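You operate a simulated robot arm through the tools that you are given. There is no shell and no other tool. Be economical: measure what you need, move in short steps, check, and stop when the job is done.

You are at the controls of a simulated robot arm. One attempt, no reset.

JOB
Crank the counter to 25 on the buff stack, then store the stack in the dark drawer.
Fine: zero the counter first; the window ends on 25 CARDS, a red slip in the stack; shut the drawer; leave the other stacks.

The check looks at the end state, three seconds after you hand in, the way a careful person would. Anything else that was tipped, shoved, dropped, spilled or broken makes it a failure.

ROBOT AND FRAMES
A 7-joint arm with a two-finger parallel gripper, fixed in place. Base frame: the origin is at the foot of the arm, x ahead of it, y to its left, z up. Readings come in cm, rad, newtons and seconds.
With the tool pointing down near the work surface it reaches from about 22 to 74 cm from the base axis. Its first joint turns from -2.897 to 2.897 rad. Payload 1.57 kg.
The tool frame sits at the grasp point between the pads (the TCP): z along the fingers, y along the line on which they close. The tips reach 3 cm beyond it. Largest opening 11 cm; finger width 2.4, thickness 1.2; the body of the gripper, 4.8 by 11.2 cm, starts 7.8 cm behind the TCP.
Orientation is that of the tool frame in the base frame, as a unit quaternion [w, x, y, z]. With the fingers straight down and closing along the base's y, the tool's x points along the base's -x, its y along +y and its z along -z.

CONTROLS
- The arm moves only by the tool send_rows. Its argument "commands" is one flat list of numbers, 7 for each row, row after row: the turn, a rotation vector about the tool's x, y, z in rad, then the shift along the tool's x, y, z in cm, then the opening, from 0 (shut) to 1 (fully open). In form: [rx, ry, rz, dx, dy, dz, grip, rx, ry, rz, dx, dy, dz, grip, ...]. A call has 1 to 20 rows; each row is the pose to reach, as a shift and turn from the pose commanded when the call began, along the tool's axes at that moment. Each row takes 0.2 s and may step no farther than 5 cm and 0.15 rad from the row before; otherwise, or with a gripper value out of range, the whole call is refused. A pose out of reach is approached as far as the arm can. The call stops where the force on the tool passes 90 N (or 10 N more than at its start, if that is more) or the arm is blocked; 0.2 s more then pass. The fingers move at their own pace (about 4.5 cm/s each) and stop on an object; they squeeze with about 41 N. The grip force told is the motor's: it shows also when the fingers shut on nothing. Time passes only in rows, and 0.2 s behind the last, so rows that repeat a pose let the fingers close. It gives the time, the measured TCP pose, the force on the tool (base axes), the opening and the grip force at its end, in the units of the frame above (readings bear some noise), and new pictures: "views" is both (left out), scene, wrist or none.
- Cameras (640 x 400 px; columns grow to the right, rows downward): "scene" is fixed at [22.09, -49.97, 156.31]; the picture's right is [0.93, -0.36, 0.00], its down [-0.29, -0.76, -0.58] and it looks along [0.21, 0.54, -0.81] (base axes); focal length 214 px, centre (320, 200). "wrist" rides on the gripper at [-3.6, 0, -8] in the tool frame; the picture's right is [0.00, -1.00, 0.00], its down [0.97, 0.00, -0.24] and it looks along [0.24, 0.00, 0.97] (tool axes); focal length 218 px, centre (320, 200). There is no depth. A picture from a camera that has moved, and an enlarged one, comes with that camera's place and axes in the base frame and with its lens.
- raise_lower(by): slides the trunk up (or, below 0, down) by that many cm; the arm rides with it, the base frame stays. It gives what a move gives, with no picture.
- enlarge(camera, box): a new picture of the part [left, top, right, bottom] of that camera's present view, enlarged. The clock stands still meanwhile.
- sign_off(): hands the job in; it is judged then, once.

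Work in short steps. Places have to be worked out from the pictures, the camera data and where the tool is seen: move nearer, look again, correct. Check each grasp and each placing, and mend what went wrong. You have 120 turns and 170 pictures in all, those below and enlarged ones among them. Open the gripper and draw the arm clear of the work before you hand the job in, unless the task says otherwise; then end with one line.

The tools are called by a JSON object that holds its "method" and its "body". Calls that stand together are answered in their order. send_rows: Moves the arm, as the interface text tells. Its arguments: {"type":"object","properties":{"commands":{"type":"array"},"views":{"type":"string","enum":["both","scene","wrist","none"]}},"required":["commands"]} The other tools are called the same way: raise_lower (by) slides the trunk up or down; enlarge (camera, box) takes an enlarged picture of a part of a camera's view; sign_off () hands the job in.

At the start:

```text
time: 0.0
ee_pos: [23.54, 33.36, 123.96]
orientation: [0.0, 0.0, 1.0, 0.0]
force: [0.3, 0.4, -0.5]
grip_width: 11.02
finger_force: 0.1
trunk travel left (down, up): [-52.5, 6.5]
```

scene: 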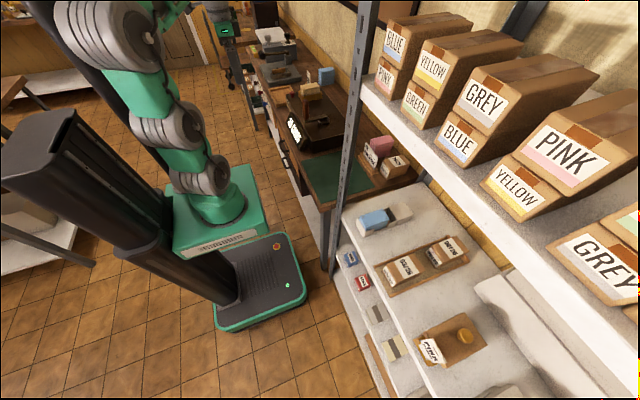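
wrist: 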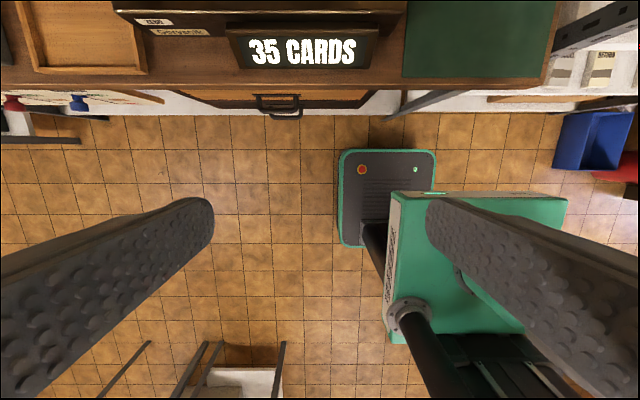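

I'll look at the details of both opening views first.

{"method": "enlarge", "body": {"camera": "scene", "box": [230, 30, 430, 210]}}

{"method": "enlarge", "body": {"camera": "wrist", "box": [0, 0, 640, 130]}}

```text
2.22 times, centred on (330, 120) of scene
camera zoom: at [22.09, -49.97, 156.31], right [0.93, -0.36, 0.0], down [-0.29, -0.76, -0.58], along [0.21, 0.54, -0.81], focal length 477 px, centre (298, 378)
```

zoom: 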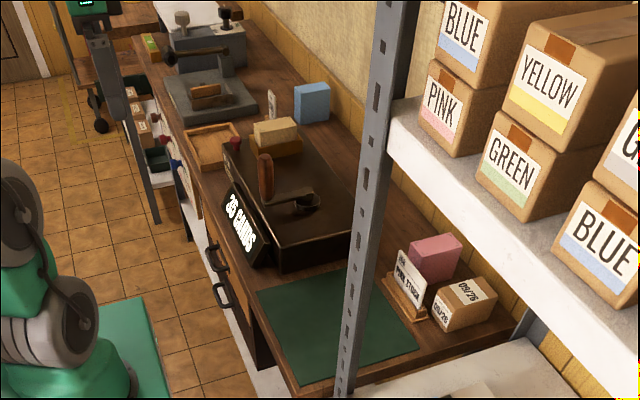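

```text
1.00 times, centred on (320, 65) of wrist
camera zoom: at [27.09, 33.27, 131.95], right [0.0, -1.0, 0.0], down [-0.97, 0.0, 0.24], along [-0.24, 0.0, -0.97], focal length 218 px, centre (320, 335)
```

zoom: 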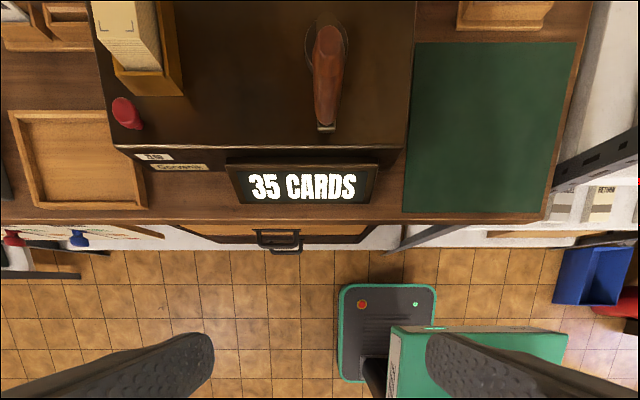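

The counter with crank, red knob and a cream stack sits on the bench ahead. I'll zoom in on the details.

{"method": "enlarge", "body": {"camera": "scene", "box": [280, 70, 360, 170]}}

{"method": "enlarge", "body": {"camera": "scene", "box": [235, 20, 345, 100]}}

{"method": "enlarge", "body": {"camera": "wrist", "box": [90, 0, 250, 60]}}

```text
4.00 times, centred on (320, 120) of scene
camera zoom: at [22.09, -49.97, 156.31], right [0.93, -0.36, 0.0], down [-0.29, -0.76, -0.58], along [0.21, 0.54, -0.81], focal length 858 px, centre (320, 520)
```

zoom: 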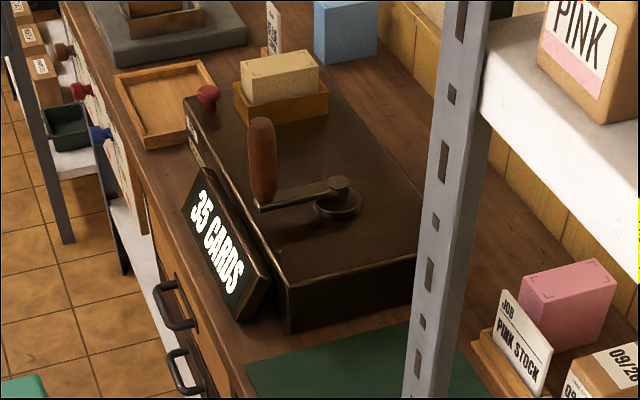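

```text
5.00 times, centred on (290, 60) of scene
camera zoom: at [22.09, -49.97, 156.31], right [0.93, -0.36, 0.0], down [-0.29, -0.76, -0.58], along [0.21, 0.54, -0.81], focal length 1072 px, centre (470, 900)
```

zoom: 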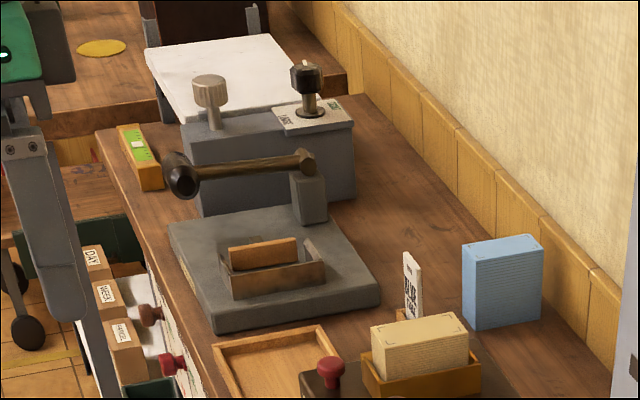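

```text
4.00 times, centred on (170, 30) of wrist
camera zoom: at [27.09, 33.27, 131.95], right [0.0, -1.0, 0.0], down [-0.97, 0.0, 0.24], along [-0.24, 0.0, -0.97], focal length 873 px, centre (920, 880)
```

zoom: 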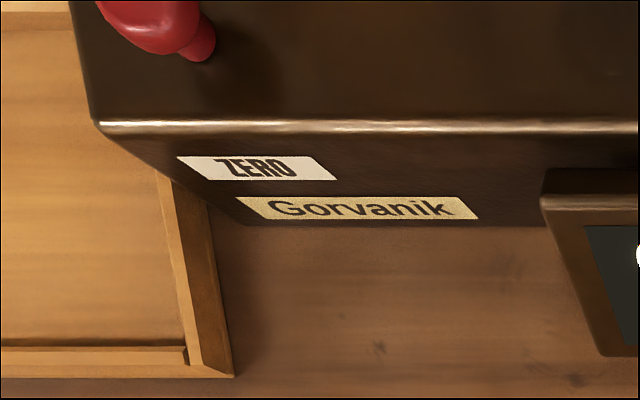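

I'll move forward over the counter for a top-down look.

{"method": "send_rows", "body": {"commands": [0, 0, 0, -4, 0, 0, 1, 0, 0, 0, -8, 0, 0, 1, 0, 0, 0, -12, 0, 0, 1, 0, 0, 0, -16, 0, 0, 1, 0, 0, 0, -19, 0, 0, 1, 0, 0, 0, -19, 0, 0, 1]}}

```text
time: 1.4
ee_pos: [42.59, 33.15, 123.98]
orientation: [0.0, 0.0, 1.0, -0.001]
force: [-0.2, -0.7, -0.5]
grip_width: 10.98
finger_force: 0.1
trunk travel left (down, up): [-52.5, 6.5]
camera wrist: at [46.23, 33.15, 132.02], right [0.0, -1.0, 0.0], down [-0.97, 0.0, 0.24], along [-0.24, 0.0, -0.97], focal length 218 px, centre (320, 200)
```

scene: 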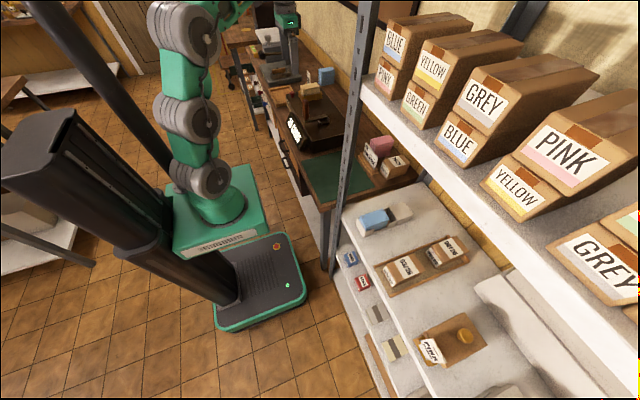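
wrist: 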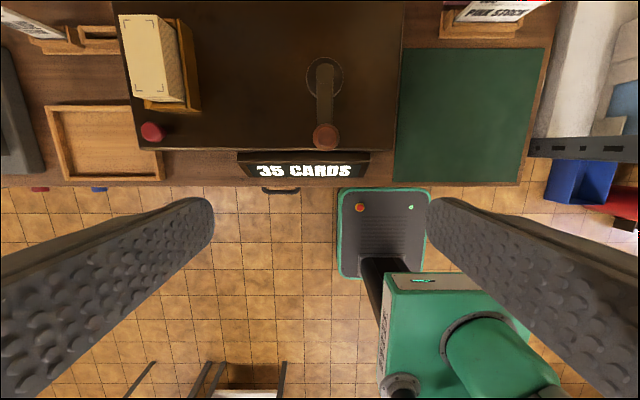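

The counter top is about z=95, zero knob near (48.3, 57.7, 98.7), crank hub near (55.7, 32.6), handle near (47.5, 32.4). Next, close looks at the stack/holder and the drawers.

{"method": "enlarge", "body": {"camera": "wrist", "box": [80, 0, 400, 200]}}

{"method": "enlarge", "body": {"camera": "scene", "box": [265, 110, 335, 200]}}

```text
2.00 times, centred on (240, 100) of wrist
camera zoom: at [46.23, 33.15, 132.02], right [0.0, -1.0, 0.0], down [-0.97, 0.0, 0.24], along [-0.24, 0.0, -0.97], focal length 436 px, centre (480, 400)
```

zoom: 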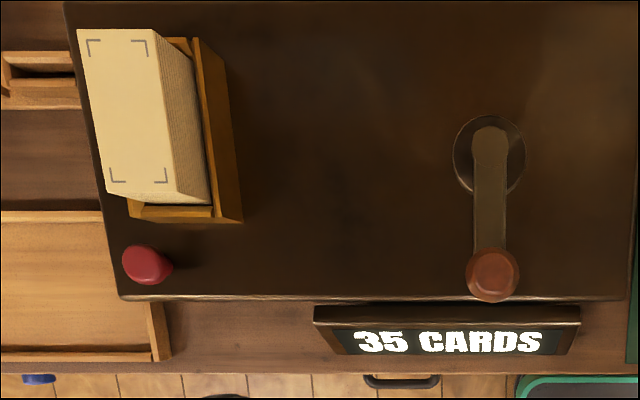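

```text
4.44 times, centred on (300, 155) of scene
camera zoom: at [22.09, -49.97, 156.31], right [0.93, -0.36, 0.0], down [-0.29, -0.76, -0.58], along [0.21, 0.54, -0.81], focal length 953 px, centre (409, 400)
```

zoom: 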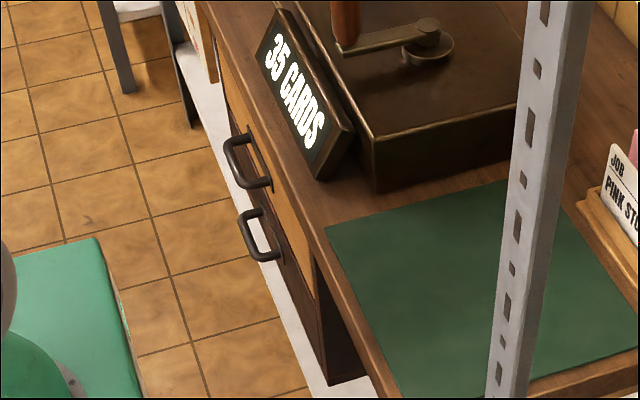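

Upper drawer is light wood, lower one dark. Now go above the ZERO knob with fingers shut and look.

{"method": "send_rows", "body": {"commands": [0, 0, 0, -1, 4, 0, 0, 0, 0, 0, -2, 8, 1, 0, 0, 0, 0, -3, 12, 2, 0, 0, 0, 0, -4, 16, 4, 0, 0, 0, 0, -5, 20, 6, 0, 0, 0, 0, -5.7, 24.5, 8, 0, 0, 0, 0, -5.7, 24.5, 11, 0, 0, 0, 0, -5.7, 24.5, 13, 0, 0, 0, 0, -5.7, 24.5, 13, 0]}}

{"method": "enlarge", "body": {"camera": "scene", "box": [280, 50, 360, 150]}}

```text
time: 3.4
ee_pos: [45.29, 52.71, 107.62]
orientation: [0.001, -0.001, 1.0, 0.001]
force: [0.9, -0.6, 0.1]
grip_width: 0.0
finger_force: 21.6
out of reach, approached as far as the arm can: row 3, 4, 5, 6, 7, 8, 9
trunk travel left (down, up): [-52.5, 6.5]
camera wrist: at [48.76, 52.68, 115.73], right [0.0, -1.0, 0.0], down [-0.97, 0.0, 0.24], along [-0.24, 0.0, -0.97], focal length 218 px, centre (320, 200)
```

scene: 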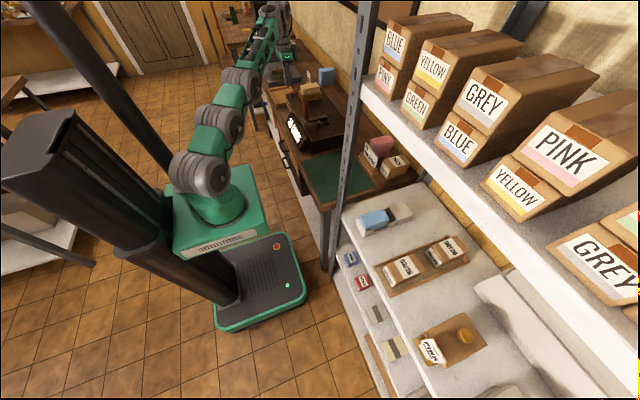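
wrist: 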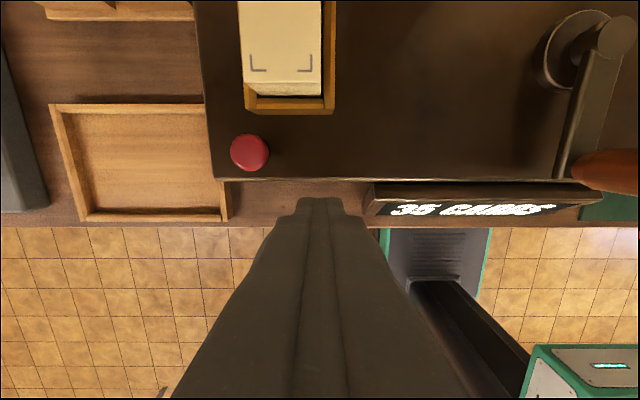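

```text
4.00 times, centred on (320, 100) of scene
camera zoom: at [22.09, -49.97, 156.31], right [0.93, -0.36, 0.0], down [-0.29, -0.76, -0.58], along [0.21, 0.54, -0.81], focal length 858 px, centre (320, 600)
```

zoom: 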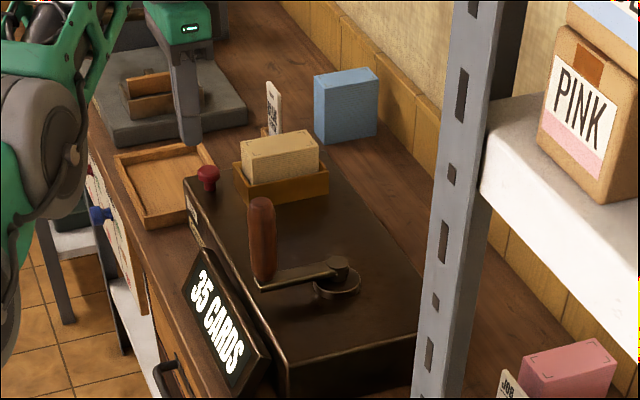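

The knob is just out of reach at this trunk height (shoulder seems below the wrist), so raise the trunk.

{"method": "raise_lower", "body": {"by": 6.4}}

```text
time: 4.4
ee_pos: [45.3, 52.8, 114.0]
orientation: [0.0, 0.0, 1.0, 0.0]
force: [0.0, -0.4, -0.2]
grip_width: 0.0
finger_force: 21.4
trunk travel left (down, up): [-58.9, 0.1]
```

Now descend toward a point above the knob.

{"method": "send_rows", "body": {"commands": [0, 0, 0, 0, 0, 4, 0, 0, 0, 0, 0, 0, 8, 0, 0, 0, 0, -1.5, 2.6, 9, 0, 0, 0, 0, -3, 5.2, 9.5, 0, 0, 0, 0, -3, 5.2, 9.5, 0]}}

```text
time: 5.6
ee_pos: [46.26, 54.71, 105.04]
orientation: [0.001, 0.001, 1.0, 0.001]
force: [-0.7, -0.4, -0.1]
grip_width: 0.02
finger_force: 21.4
out of reach, approached as far as the arm can: row 3, 4, 5
trunk travel left (down, up): [-58.9, 0.1]
camera wrist: at [49.83, 54.65, 112.96], right [0.0, -1.0, 0.0], down [-0.97, 0.0, 0.24], along [-0.24, 0.0, -0.97], focal length 218 px, centre (320, 200)
```

scene: 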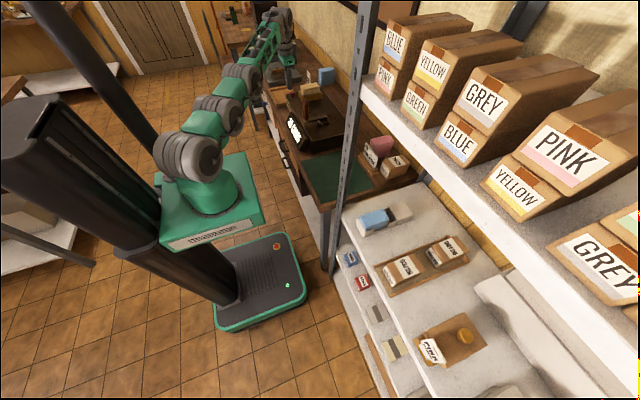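
wrist: 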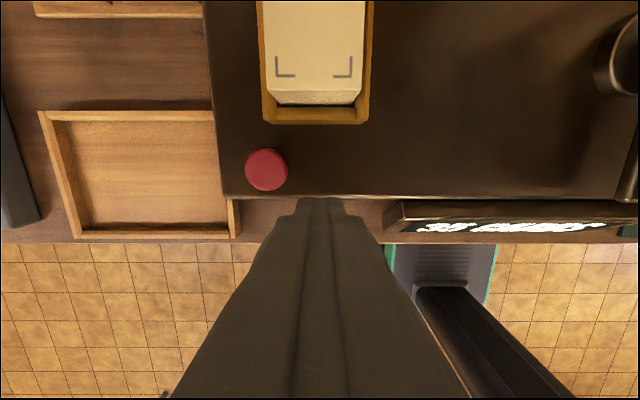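

Reach is ~4 cm short; tilt the fingers outward ~0.3 rad to gain reach, then see.

{"method": "send_rows", "body": {"commands": [-0.11, -0.09, 0, 0, 0, 0, 0, -0.22, -0.18, 0, 0, 0, 0, 0, -0.27, -0.22, 0, 0, 0, 0, 0, -0.27, -0.22, 0, 0, 0, 0, 0]}}

```text
time: 6.6
ee_pos: [46.8, 55.61, 107.47]
orientation: [0.107, -0.005, 0.987, 0.121]
force: [0.2, -3.0, -0.1]
grip_width: 0.0
finger_force: 21.3
out of reach, approached as far as the arm can: row 1, 2, 3, 4
trunk travel left (down, up): [-58.9, 0.1]
camera wrist: at [48.53, 53.62, 115.79], right [0.04, -0.97, -0.24], down [-1.0, -0.04, 0.02], along [-0.03, 0.24, -0.97], focal length 218 px, centre (320, 200)
```

scene: 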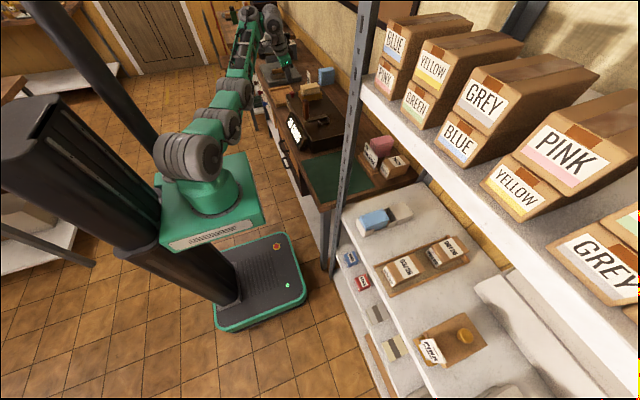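
wrist: 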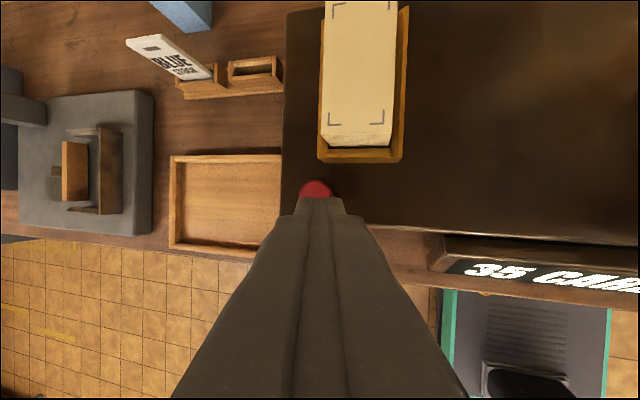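

Tool tip is close to the knob. I'll step down a bit to learn what the commanded pose is relative to.

{"method": "send_rows", "body": {"commands": [0, 0, 0, 0.42, -0.48, 1.9, 0, 0, 0, 0, 0.42, -0.48, 1.9, 0], "views": "wrist"}}

```text
time: 7.2
ee_pos: [46.9, 56.64, 107.36]
orientation: [0.108, 0.001, 0.987, 0.122]
force: [-0.3, 0.4, -0.3]
grip_width: 0.0
finger_force: 21.2
out of reach, approached as far as the arm can: row 1, 2
trunk travel left (down, up): [-58.9, 0.1]
camera wrist: at [48.65, 54.61, 115.64], right [0.02, -0.97, -0.24], down [-1.0, -0.03, 0.02], along [-0.03, 0.24, -0.97], focal length 218 px, centre (320, 200)
```

wrist: 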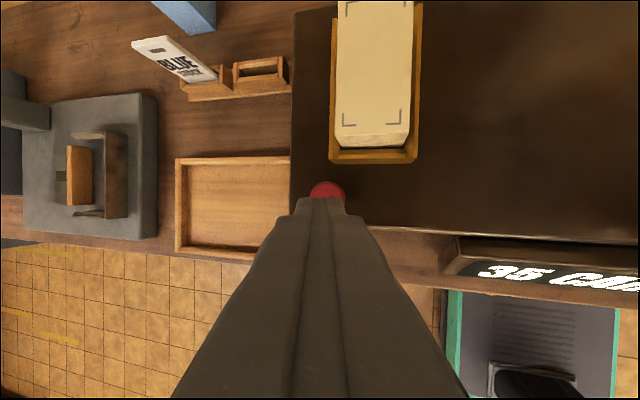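

The command seems to have remained beyond reach; I'll command a slightly nearer pose above the knob.

{"method": "send_rows", "body": {"commands": [0, 0, 0, 0.92, -1.25, -2.1, 0, 0, 0, 0, 0.92, -1.25, -2.1, 0, 0, 0, 0, 0.92, -1.25, -2.1, 0], "views": "wrist"}}

```text
time: 8.0
ee_pos: [45.6, 54.93, 108.91]
orientation: [0.107, 0.0, 0.986, 0.129]
force: [0.6, 0.1, -0.5]
grip_width: 0.01
finger_force: 21.4
trunk travel left (down, up): [-58.9, 0.1]
camera wrist: at [47.37, 52.8, 117.22], right [0.03, -0.97, -0.26], down [-1.0, -0.03, 0.02], along [-0.03, 0.25, -0.97], focal length 218 px, centre (320, 200)
```

wrist: 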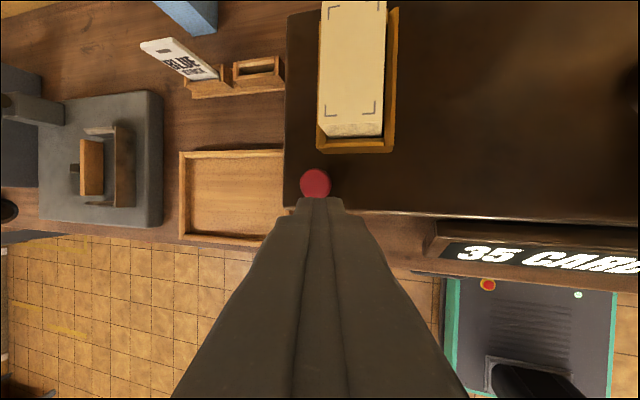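

Commands are relative to the reached pose. Lower 5 cm here, then probe outward.

{"method": "send_rows", "body": {"commands": [0, 0, 0, 0.5, -0.6, 2.4, 0, 0, 0, 0, 1.06, -1.2, 4.75, 0, 0, 0, 0, 1.06, -1.2, 4.75, 0], "views": "wrist"}}

```text
time: 8.8
ee_pos: [45.75, 56.39, 106.68]
orientation: [0.106, 0.001, 0.987, 0.118]
force: [0.1, 0.3, -0.6]
grip_width: 0.01
finger_force: 21.4
out of reach, approached as far as the arm can: row 1, 2, 3
trunk travel left (down, up): [-58.9, 0.1]
camera wrist: at [47.61, 54.27, 115.12], right [0.02, -0.97, -0.23], down [-1.0, -0.03, 0.03], along [-0.03, 0.23, -0.97], focal length 218 px, centre (320, 200)
```

wrist: 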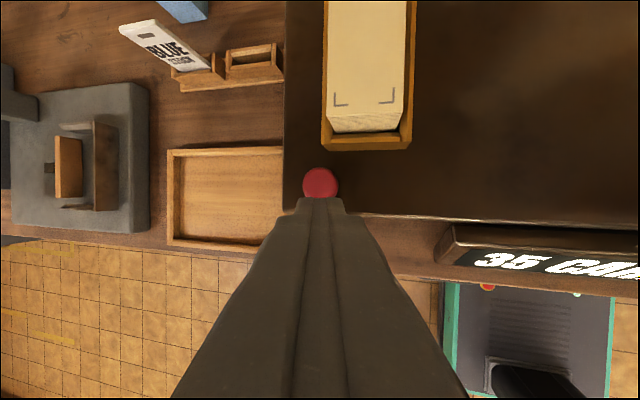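

Reach here seems limited by joint configuration; I'll back off, straighten the tool, then try a yaw aligned with the arm's radial direction.

{"method": "send_rows", "body": {"commands": [0.12, 0.1, 0, 1.6, -1.5, -2.3, 0, 0.237, 0.213, 0, 3.2, -3.0, -4.65, 0, 0.237, 0.213, 0, 3.2, -3.0, -4.65, 0], "views": "none"}}

```text
refused: row 1 steps farther than a row can; nothing moved
```

{"method": "send_rows", "body": {"commands": [0.079, 0.071, 0, 1.1, -1.0, -1.5, 0, 0.158, 0.142, 0, 2.1, -2.0, -3.1, 0, 0.237, 0.213, 0, 3.2, -3.0, -4.65, 0, 0.237, 0.213, 0, 3.2, -3.0, -4.65, 0], "views": "none"}}

```text
time: 9.8
ee_pos: [41.64, 52.21, 109.69]
orientation: [0.004, -0.001, 1.0, 0.016]
force: [0.6, 0.3, 0.2]
grip_width: 0.0
finger_force: 21.2
trunk travel left (down, up): [-58.9, 0.1]
```

Straight again; now yaw the tool by about -0.87 rad to align with the radial direction.

{"method": "send_rows", "body": {"commands": [0, 0, -0.145, 0, 0, 0, 0, 0, 0, -0.29, 0, 0, 0, 0, 0, 0, -0.435, 0, 0, 0, 0, 0, 0, -0.58, 0, 0, 0, 0, 0, 0, -0.725, 0, 0, 0, 0, 0, 0, -0.87, 0, 0, 0, 0, 0, 0, -0.87, 0, 0, 0, 0], "views": "wrist"}}

```text
time: 11.4
ee_pos: [41.86, 52.18, 109.63]
orientation: [0.01, -0.423, 0.906, 0.013]
force: [1.1, 0.1, -0.2]
grip_width: 0.0
finger_force: 21.7
trunk travel left (down, up): [-58.9, 0.1]
camera wrist: at [43.95, 54.72, 117.73], right [0.77, -0.64, -0.02], down [-0.62, -0.75, 0.21], along [-0.15, -0.15, -0.98], focal length 218 px, centre (320, 200)
```

wrist: 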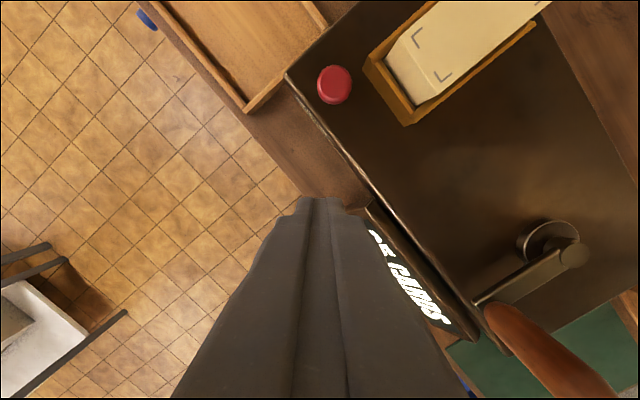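

Now move out over the knob in this yaw.

{"method": "send_rows", "body": {"commands": [0, 0, 0, -3, -0.4, 1, 0, 0, 0, 0, -6, -0.8, 2, 0, 0, 0, 0, -8.5, -1.2, 3, 0, 0, 0, 0, -8.5, -1.2, 4, 0, 0, 0, 0, -8.5, -1.2, 4, 0], "views": "wrist"}}

```text
time: 12.6
ee_pos: [46.63, 55.26, 105.65]
orientation: [0.01, -0.423, 0.906, 0.013]
force: [-0.1, 0.1, -0.5]
grip_width: 0.01
finger_force: 20.7
out of reach, approached as far as the arm can: row 2, 3, 4, 5
trunk travel left (down, up): [-58.9, 0.1]
camera wrist: at [48.84, 57.67, 113.75], right [0.77, -0.64, -0.02], down [-0.63, -0.75, 0.21], along [-0.15, -0.15, -0.98], focal length 218 px, centre (320, 200)
```

wrist: 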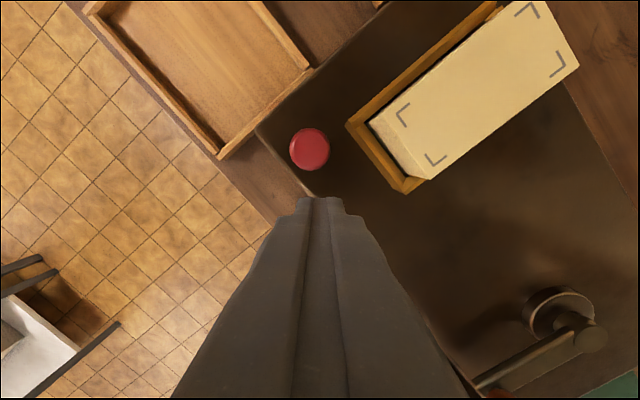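

Try lowering straight 3 cm to see how reach develops.

{"method": "send_rows", "body": {"commands": [0, 0, 0, 0, 0, 1.5, 0, 0, 0, 0, 0, 0, 3, 0, 0, 0, 0, -1.5, 0, 3, 0, 0, 0, 0, -3, 0, 3, 0, 0, 0, 0, -3, 0, 3, 0], "views": "wrist"}}

```text
time: 13.8
ee_pos: [47.33, 55.13, 102.47]
orientation: [0.011, -0.423, 0.906, 0.014]
force: [0.2, -0.2, 0.4]
grip_width: 0.0
finger_force: 21.7
out of reach, approached as far as the arm can: row 3, 4, 5
trunk travel left (down, up): [-58.9, 0.1]
camera wrist: at [49.53, 57.49, 110.52], right [0.77, -0.64, -0.01], down [-0.63, -0.75, 0.21], along [-0.15, -0.15, -0.98], focal length 218 px, centre (320, 200)
```

wrist: 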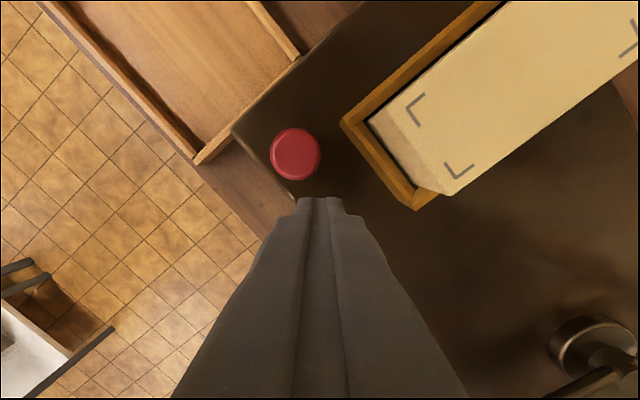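

Add outward tilt of 0.35 rad (about tool y) while moving over the knob, staying slightly higher.

{"method": "send_rows", "body": {"commands": [0, -0.1, 0, 0, 0, -1.5, 0, 0, -0.2, 0, 0, 0, -1.5, 0, 0, -0.3, 0, 0, 0.5, -1.5, 0, 0, -0.35, 0, -1, 1.0, -1.5, 0, 0, -0.35, 0, -2.1, 1.23, -1.5, 0, 0, -0.35, 0, -2.1, 1.23, -1.5, 0]}}

```text
time: 15.2
ee_pos: [48.85, 57.97, 105.51]
orientation: [0.129, -0.418, 0.895, 0.084]
force: [0.4, 1.3, 0.3]
grip_width: 0.0
finger_force: 21.4
out of reach, approached as far as the arm can: row 1, 2, 3, 4, 5, 6
trunk travel left (down, up): [-58.9, 0.1]
camera wrist: at [49.62, 58.53, 114.29], right [0.77, -0.64, -0.04], down [-0.64, -0.77, -0.06], along [0.01, 0.08, -1.0], focal length 218 px, centre (320, 200)
```

scene: 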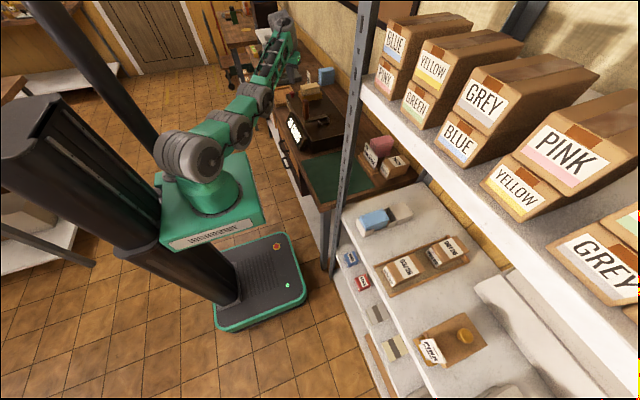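
wrist: 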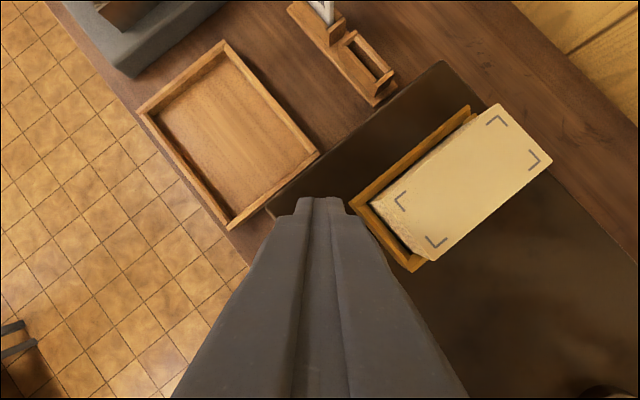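

Reached over and slightly beyond the knob. Now bring the tip back slightly and down to just over it.

{"method": "send_rows", "body": {"commands": [0, 0, 0, 0.9, 0.15, 1.3, 0, 0, 0, 0, 1.78, 0.31, 2.7, 0, 0, 0, 0, 1.78, 0.31, 2.7, 0]}}

{"method": "enlarge", "body": {"camera": "scene", "box": [270, 60, 350, 140]}}

```text
time: 16.0
ee_pos: [48.34, 58.34, 103.64]
orientation: [0.121, -0.419, 0.896, 0.086]
force: [-0.2, 0.1, -0.4]
grip_width: 0.03
finger_force: 21.9
out of reach, approached as far as the arm can: row 1, 2, 3
trunk travel left (down, up): [-58.9, 0.1]
camera wrist: at [49.54, 58.84, 112.3], right [0.77, -0.63, -0.05], down [-0.64, -0.77, -0.05], along [-0.01, 0.07, -1.0], focal length 218 px, centre (320, 200)
```

scene: 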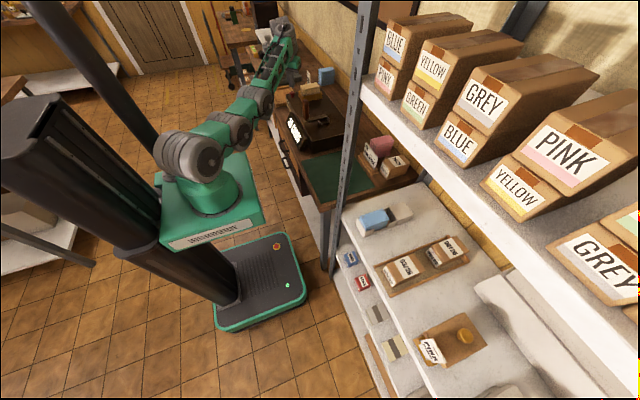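
wrist: 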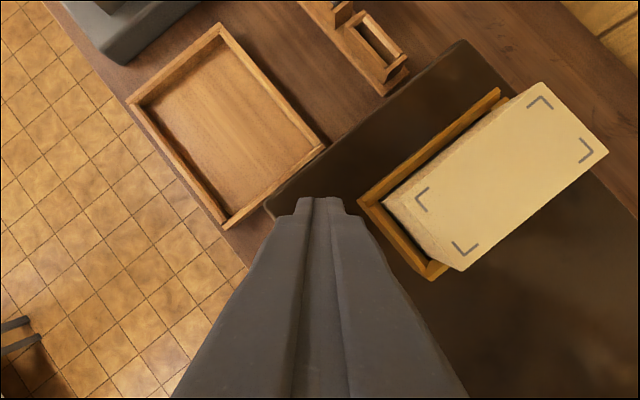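

```text
5.00 times, centred on (310, 100) of scene
camera zoom: at [22.09, -49.97, 156.31], right [0.93, -0.36, 0.0], down [-0.29, -0.76, -0.58], along [0.21, 0.54, -0.81], focal length 1072 px, centre (370, 700)
```

zoom: 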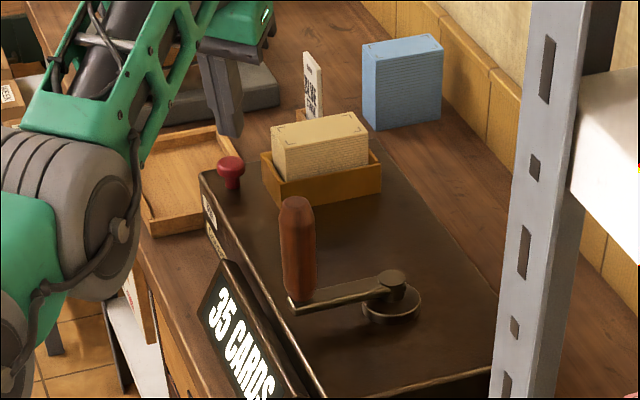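

Scene zoom shows the tip right above the knob, knob top near (48.4, 58.6, 97.5). Lower 3 cm further.

{"method": "send_rows", "body": {"commands": [0, 0, 0, 0.75, -0.07, 1.3, 0, 0, 0, 0, 1.5, -0.14, 2.67, 0, 0, 0, 0, 1.5, -0.14, 2.67, 0], "views": "none"}}

{"method": "enlarge", "body": {"camera": "scene", "box": [270, 60, 350, 140]}}

```text
time: 16.8
ee_pos: [48.74, 58.03, 102.16]
orientation: [0.113, -0.421, 0.896, 0.085]
force: [-0.5, -0.4, 0.3]
grip_width: 0.0
finger_force: 21.3
out of reach, approached as far as the arm can: row 1, 2, 3
trunk travel left (down, up): [-58.9, 0.1]
```

```text
5.00 times, centred on (310, 100) of scene
camera zoom: at [22.09, -49.97, 156.31], right [0.93, -0.36, 0.0], down [-0.29, -0.76, -0.58], along [0.21, 0.54, -0.81], focal length 1072 px, centre (370, 700)
```

zoom: 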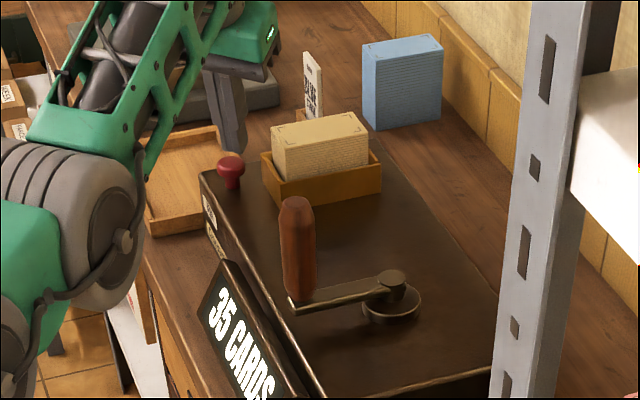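

Tip is ~1.5 cm above the knob; continue downward with the correction.

{"method": "send_rows", "body": {"commands": [0, 0, 0, 0.9, 0.2, 1.3, 0, 0, 0, 0, 1.6, 0.4, 2.6, 0, 0, 0, 0, 2.0, 0.4, 3.5, 0, 0, 0, 0, 2.0, 0.4, 3.5, 0], "views": "none"}}

{"method": "enlarge", "body": {"camera": "scene", "box": [270, 60, 350, 140]}}

```text
time: 17.8
ee_pos: [50.01, 61.71, 98.94]
orientation: [0.122, -0.418, 0.895, 0.092]
force: [-0.3, 0.0, -1.4]
grip_width: 0.0
finger_force: 21.2
out of reach, approached as far as the arm can: row 1, 2, 3, 4
trunk travel left (down, up): [-58.9, 0.1]
```

```text
5.00 times, centred on (310, 100) of scene
camera zoom: at [22.09, -49.97, 156.31], right [0.93, -0.36, 0.0], down [-0.29, -0.76, -0.58], along [0.21, 0.54, -0.81], focal length 1072 px, centre (370, 700)
```

zoom: 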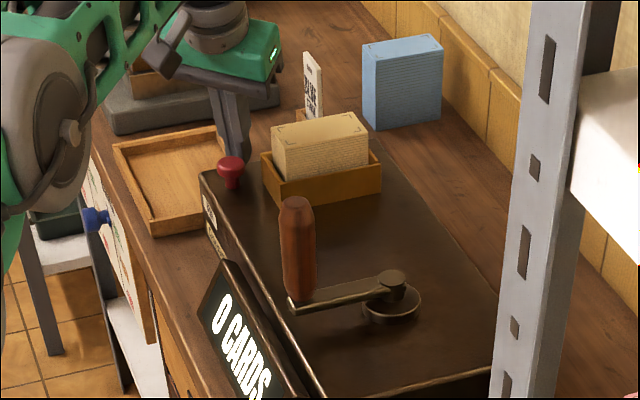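

The window reads 0 CARDS: zeroing worked. The fingers ended beyond the knob, so lift straight up clear, then retreat.

{"method": "send_rows", "body": {"commands": [0, 0, 0, -0.75, 0.15, -2.4, 0, 0, 0, 0, -1.47, 0.31, -4.77, 0, 0, 0, 0, -2.9, 0.6, -9.5, 0, 0, 0, 0, -2.9, 0.6, -9.5, 0]}}

```text
time: 18.8
ee_pos: [47.46, 58.0, 108.37]
orientation: [0.129, -0.418, 0.895, 0.084]
force: [-0.2, 0.0, 0.9]
grip_width: 0.0
finger_force: 21.6
trunk travel left (down, up): [-58.9, 0.1]
camera wrist: at [48.33, 58.48, 117.05], right [0.77, -0.64, -0.04], down [-0.64, -0.77, -0.06], along [0.01, 0.07, -1.0], focal length 218 px, centre (320, 200)
```

scene: 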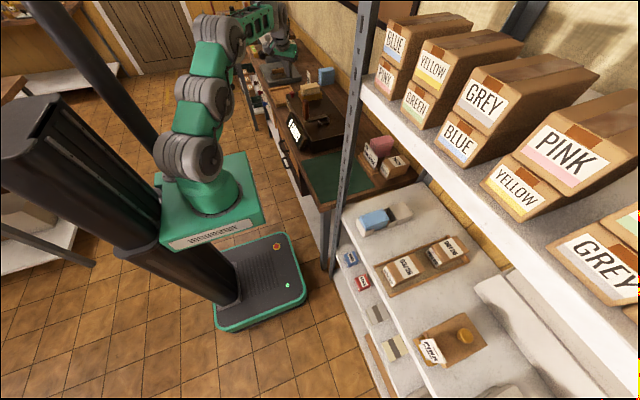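
wrist: 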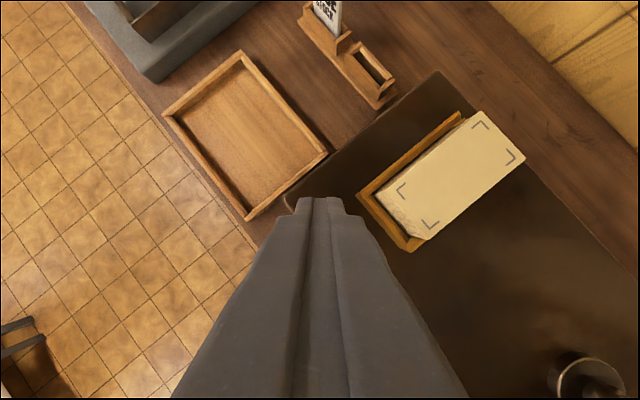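

Arm is now in a better configuration. Move up and over to above the crank handle, straightening and aligning yaw to 0.53 rad, opening the fingers.

{"method": "send_rows", "body": {"commands": [0.024, 0.074, 0.085, 2.23, -2.16, -2.24, 0, 0.048, 0.148, 0.17, 4.46, -4.3, -4.5, 0.3, 0.071, 0.221, 0.256, 6.7, -6.5, -6.7, 0.5, 0.095, 0.295, 0.341, 8.9, -8.6, -8.9, 0.5, 0.095, 0.295, 0.341, 11.1, -10.8, -11.2, 0.5, 0.095, 0.295, 0.341, 13.4, -12.9, -13.4, 0.5, 0.095, 0.295, 0.341, 15.6, -15.1, -15.66, 0.5, 0.095, 0.295, 0.341, 15.6, -15.1, -15.66, 0.5]}}

{"method": "enlarge", "body": {"camera": "scene", "box": [270, 60, 350, 140]}}

```text
time: 20.6
ee_pos: [47.2, 33.0, 117.63]
orientation: [0.001, -0.262, 0.965, -0.001]
force: [0.4, -0.1, 0.0]
grip_width: 5.52
finger_force: 0.1
trunk travel left (down, up): [-58.9, 0.1]
camera wrist: at [50.26, 34.74, 125.68], right [0.51, -0.86, 0.0], down [-0.84, -0.49, 0.24], along [-0.21, -0.12, -0.97], focal length 218 px, centre (320, 200)
```

scene: 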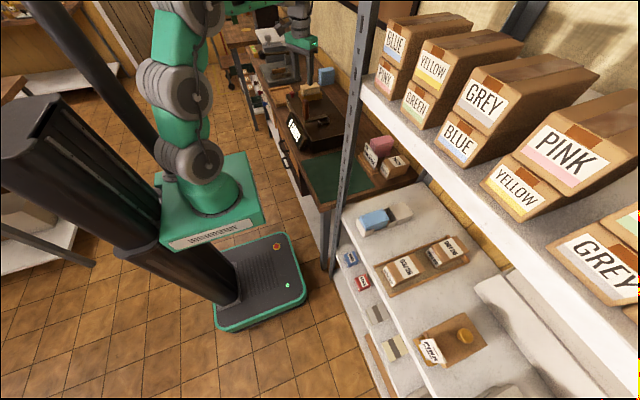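
wrist: 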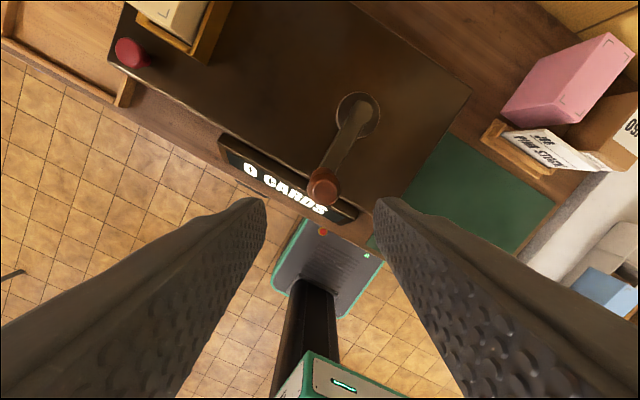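

```text
5.00 times, centred on (310, 100) of scene
camera zoom: at [22.09, -49.97, 156.31], right [0.93, -0.36, 0.0], down [-0.29, -0.76, -0.58], along [0.21, 0.54, -0.81], focal length 1072 px, centre (370, 700)
```

zoom: 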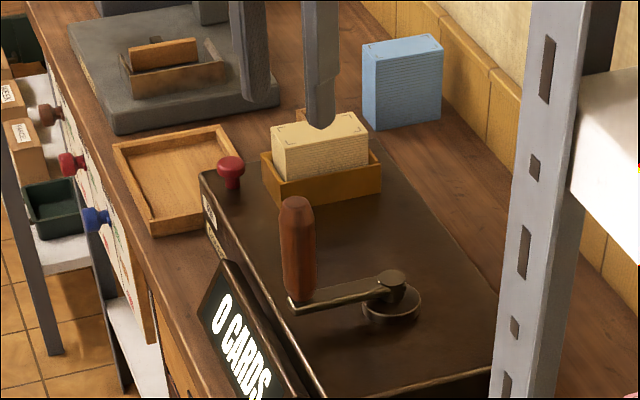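

Handle: axis (47.45, 32.85), z 98–107; hub (55.8, 32.5), radius ≈8.3. Descend around the handle to TCP z 103.5.

{"method": "send_rows", "body": {"commands": [0, 0, 0, -0.14, -0.26, 4, 0.5, 0, 0, 0, -0.14, -0.26, 8, 0.5, 0, 0, 0, -0.14, -0.26, 12, 0.5, 0, 0, 0, -0.14, -0.26, 14.1, 0.5, 0, 0, 0, -0.14, -0.26, 14.1, 0.5]}}

{"method": "enlarge", "body": {"camera": "scene", "box": [270, 60, 350, 140]}}

```text
time: 21.8
ee_pos: [47.51, 32.98, 103.78]
orientation: [0.0, -0.261, 0.965, 0.0]
force: [0.7, -0.3, 0.8]
grip_width: 5.5
finger_force: 0.1
trunk travel left (down, up): [-58.9, 0.1]
camera wrist: at [50.44, 34.7, 111.75], right [0.51, -0.86, 0.0], down [-0.84, -0.49, 0.24], along [-0.21, -0.12, -0.97], focal length 218 px, centre (320, 200)
```

scene: 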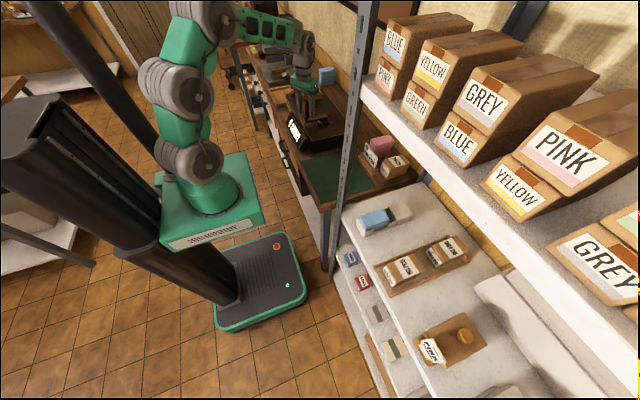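
wrist: 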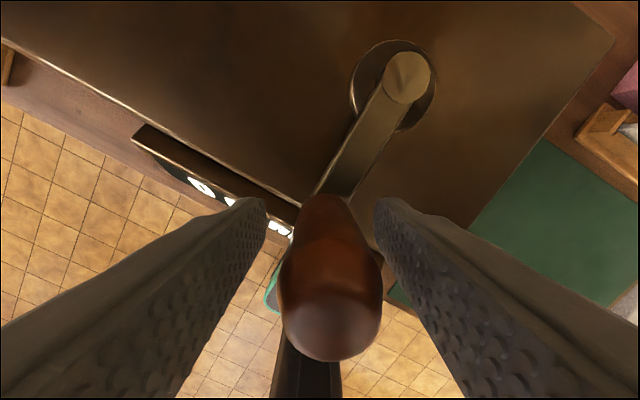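

```text
5.00 times, centred on (310, 100) of scene
camera zoom: at [22.09, -49.97, 156.31], right [0.93, -0.36, 0.0], down [-0.29, -0.76, -0.58], along [0.21, 0.54, -0.81], focal length 1072 px, centre (370, 700)
```

zoom: 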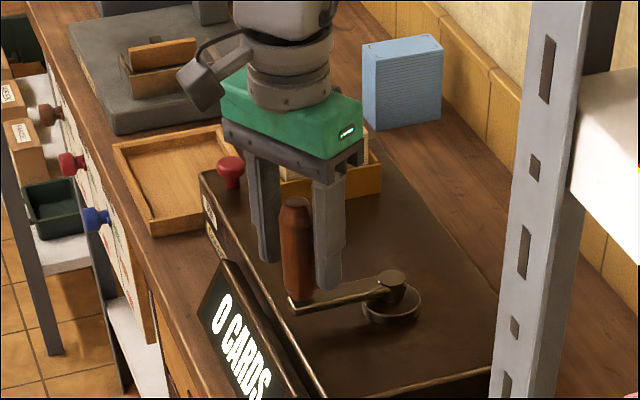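

Handle is between the fingers. Close on it.

{"method": "send_rows", "body": {"commands": [0, 0, 0, 0, 0, 0, 0.2, 0, 0, 0, 0, 0, 0, 0.1, 0, 0, 0, 0, 0, 0, 0.1], "views": "wrist"}}

```text
time: 22.6
ee_pos: [47.44, 32.85, 103.86]
orientation: [0.0, -0.26, 0.965, 0.001]
force: [0.9, 0.7, -0.5]
grip_width: 3.07
finger_force: 25.8
trunk travel left (down, up): [-58.9, 0.1]
camera wrist: at [50.47, 34.69, 111.77], right [0.51, -0.86, 0.0], down [-0.84, -0.49, 0.24], along [-0.21, -0.12, -0.97], focal length 218 px, centre (320, 200)
```

wrist: 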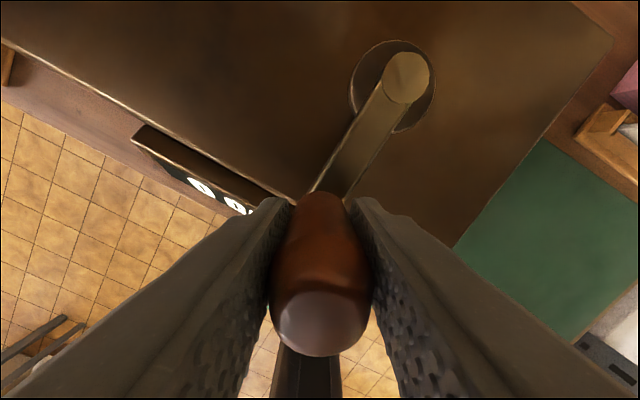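

Grip holds the handle (3.07 cm). Try a clockwise (from above) quarter-turn slowly and check forces and window.

{"method": "send_rows", "body": {"commands": [0, 0, 0, -1.69, 1.92, 0, 0.1, 0, 0, 0, -4.21, 3.36, 0, 0.1, 0, 0, 0, -7.07, 3.86, 0, 0.1, 0, 0, 0, -9.94, 3.34, 0, 0.1, 0, 0, 0, -9.94, 3.34, 0, 0.1], "views": "wrist"}}

{"method": "enlarge", "body": {"camera": "scene", "box": [270, 60, 350, 140]}}

```text
time: 23.8
ee_pos: [54.27, 41.19, 103.8]
orientation: [0.003, -0.262, 0.965, 0.0]
force: [-5.6, 22.0, 6.4]
grip_width: 3.07
finger_force: 39.5
trunk travel left (down, up): [-58.9, 0.1]
camera wrist: at [57.23, 42.96, 111.78], right [0.51, -0.86, 0.0], down [-0.84, -0.49, 0.23], along [-0.2, -0.12, -0.97], focal length 218 px, centre (320, 200)
```

wrist: 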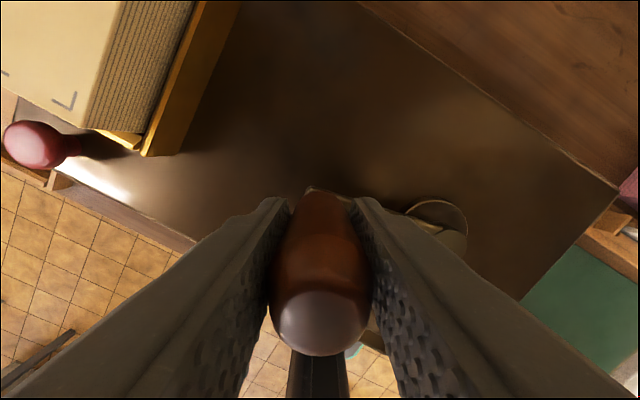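

```text
5.00 times, centred on (310, 100) of scene
camera zoom: at [22.09, -49.97, 156.31], right [0.93, -0.36, 0.0], down [-0.29, -0.76, -0.58], along [0.21, 0.54, -0.81], focal length 1072 px, centre (370, 700)
```

zoom: 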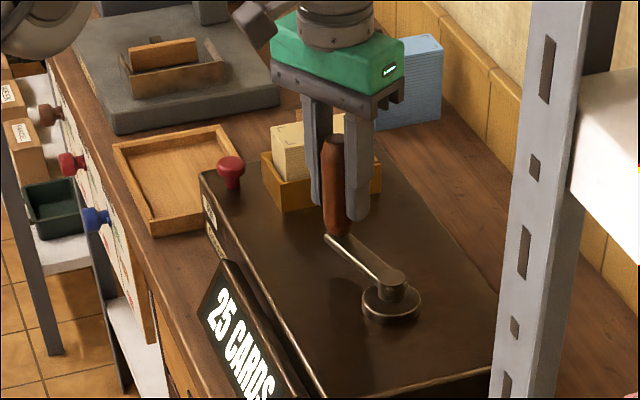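

The window already seems to read 25 — check it closely.

{"method": "enlarge", "body": {"camera": "scene", "box": [295, 110, 335, 145]}}

{"method": "enlarge", "body": {"camera": "scene", "box": [310, 78, 350, 103]}}

```text
11.43 times, centred on (315, 128) of scene
camera zoom: at [22.09, -49.97, 156.31], right [0.93, -0.36, 0.0], down [-0.29, -0.76, -0.58], along [0.21, 0.54, -0.81], focal length 2451 px, centre (377, 1029)
```

zoom: 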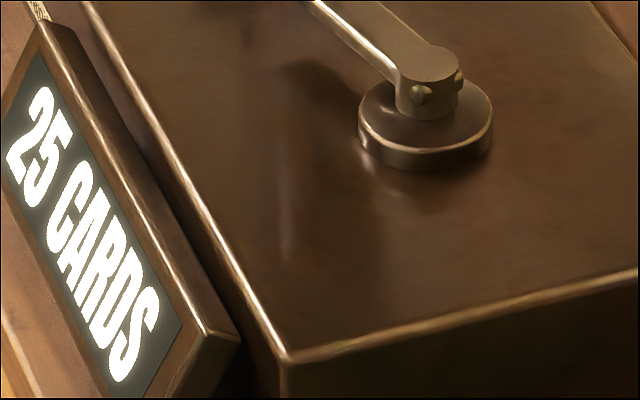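

```text
16.00 times, centred on (330, 90) of scene
camera zoom: at [22.09, -49.97, 156.31], right [0.93, -0.36, 0.0], down [-0.29, -0.76, -0.58], along [0.21, 0.54, -0.81], focal length 3432 px, centre (160, 1952)
```

zoom: 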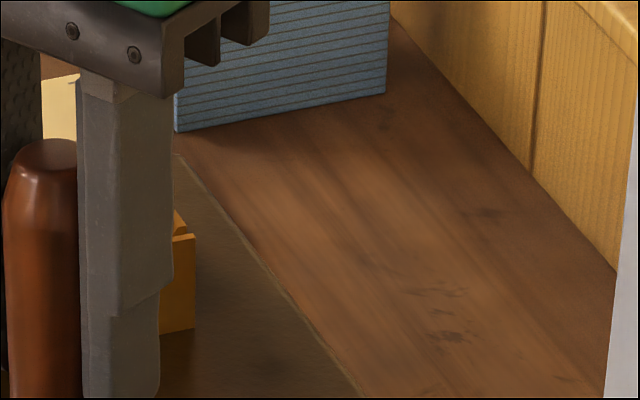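

25 shows. I'll relieve the radial strain (22 N) before releasing, then open gently.

{"method": "send_rows", "body": {"commands": [0, 0, 0, -0.18, 0.34, 0, 0.1, 0, 0, 0, -0.18, 0.34, 0, 0.1], "views": "none"}}

{"method": "enlarge", "body": {"camera": "scene", "box": [280, 80, 350, 145]}}

```text
time: 24.4
ee_pos: [54.23, 41.1, 103.78]
orientation: [0.002, -0.262, 0.965, 0.0]
force: [-1.8, 13.8, 13.3]
grip_width: 3.03
finger_force: 39.1
trunk travel left (down, up): [-58.9, 0.1]
```

```text
6.15 times, centred on (315, 112) of scene
camera zoom: at [22.09, -49.97, 156.31], right [0.93, -0.36, 0.0], down [-0.29, -0.76, -0.58], along [0.21, 0.54, -0.81], focal length 1320 px, centre (351, 738)
```

zoom: 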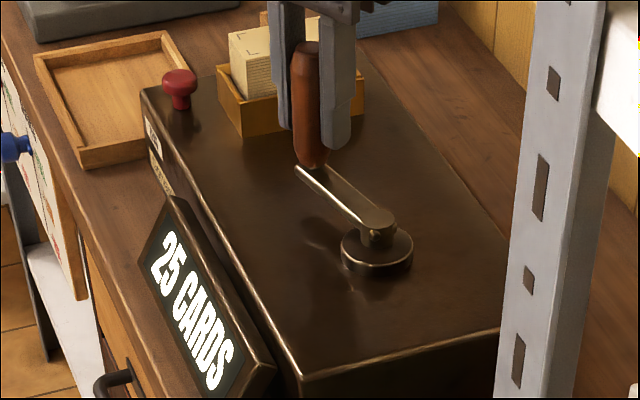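

Still 25. Open the fingers in place.

{"method": "send_rows", "body": {"commands": [0, 0, 0, 0, 0, 0, 0.35, 0, 0, 0, 0, 0, 0, 0.5, 0, 0, 0, 0, 0, 0, 0.5], "views": "wrist"}}

{"method": "enlarge", "body": {"camera": "scene", "box": [280, 80, 350, 145]}}

```text
time: 25.2
ee_pos: [54.15, 41.1, 103.57]
orientation: [0.0, -0.262, 0.965, -0.001]
force: [1.1, -0.9, 0.8]
grip_width: 5.5
finger_force: 0.0
trunk travel left (down, up): [-58.9, 0.1]
camera wrist: at [57.24, 42.9, 111.56], right [0.51, -0.86, 0.0], down [-0.84, -0.49, 0.24], along [-0.21, -0.12, -0.97], focal length 218 px, centre (320, 200)
```

wrist: 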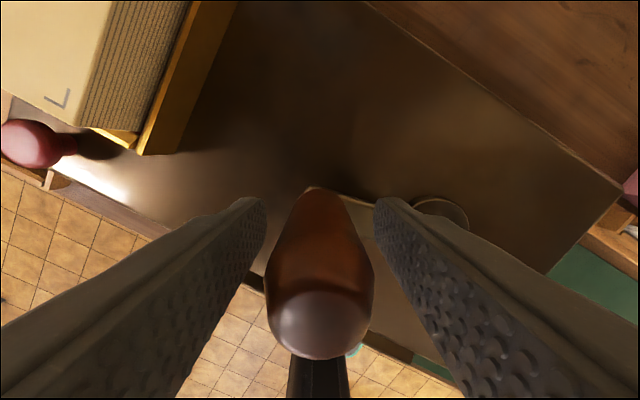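

```text
6.15 times, centred on (315, 112) of scene
camera zoom: at [22.09, -49.97, 156.31], right [0.93, -0.36, 0.0], down [-0.29, -0.76, -0.58], along [0.21, 0.54, -0.81], focal length 1320 px, centre (351, 738)
```

zoom: 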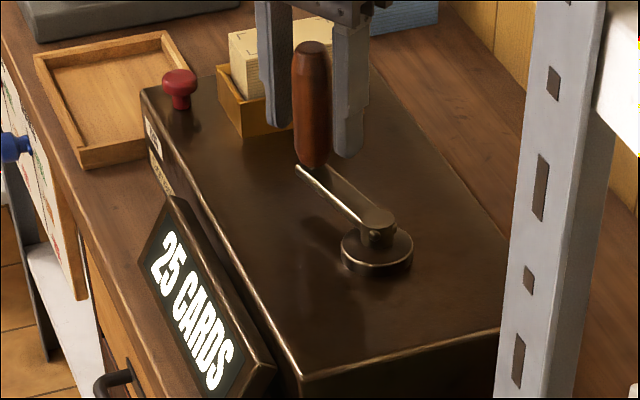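

Released with 25 intact. Lift clear and inspect the stack for the red slip.

{"method": "send_rows", "body": {"commands": [0, 0, 0, 0, 0, -4, 0.5, 0, 0, 0, 0, 0, -8, 0.5, 0, 0, 0, 4, 0, -12, 0.5, 0, 0, 0, 6, 2, -14, 0.5, 0, 0, 0, 6, 2, -14, 0.5], "views": "wrist"}}

{"method": "enlarge", "body": {"camera": "scene", "box": [295, 75, 335, 105]}}

```text
refused: row 3 steps farther than a row can; nothing moved
```

```text
13.33 times, centred on (315, 90) of scene
camera zoom: at [22.09, -49.97, 156.31], right [0.93, -0.36, 0.0], down [-0.29, -0.76, -0.58], along [0.21, 0.54, -0.81], focal length 2860 px, centre (387, 1667)
```

zoom: 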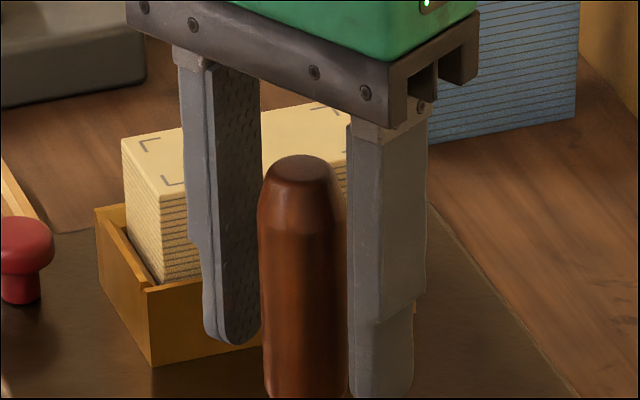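

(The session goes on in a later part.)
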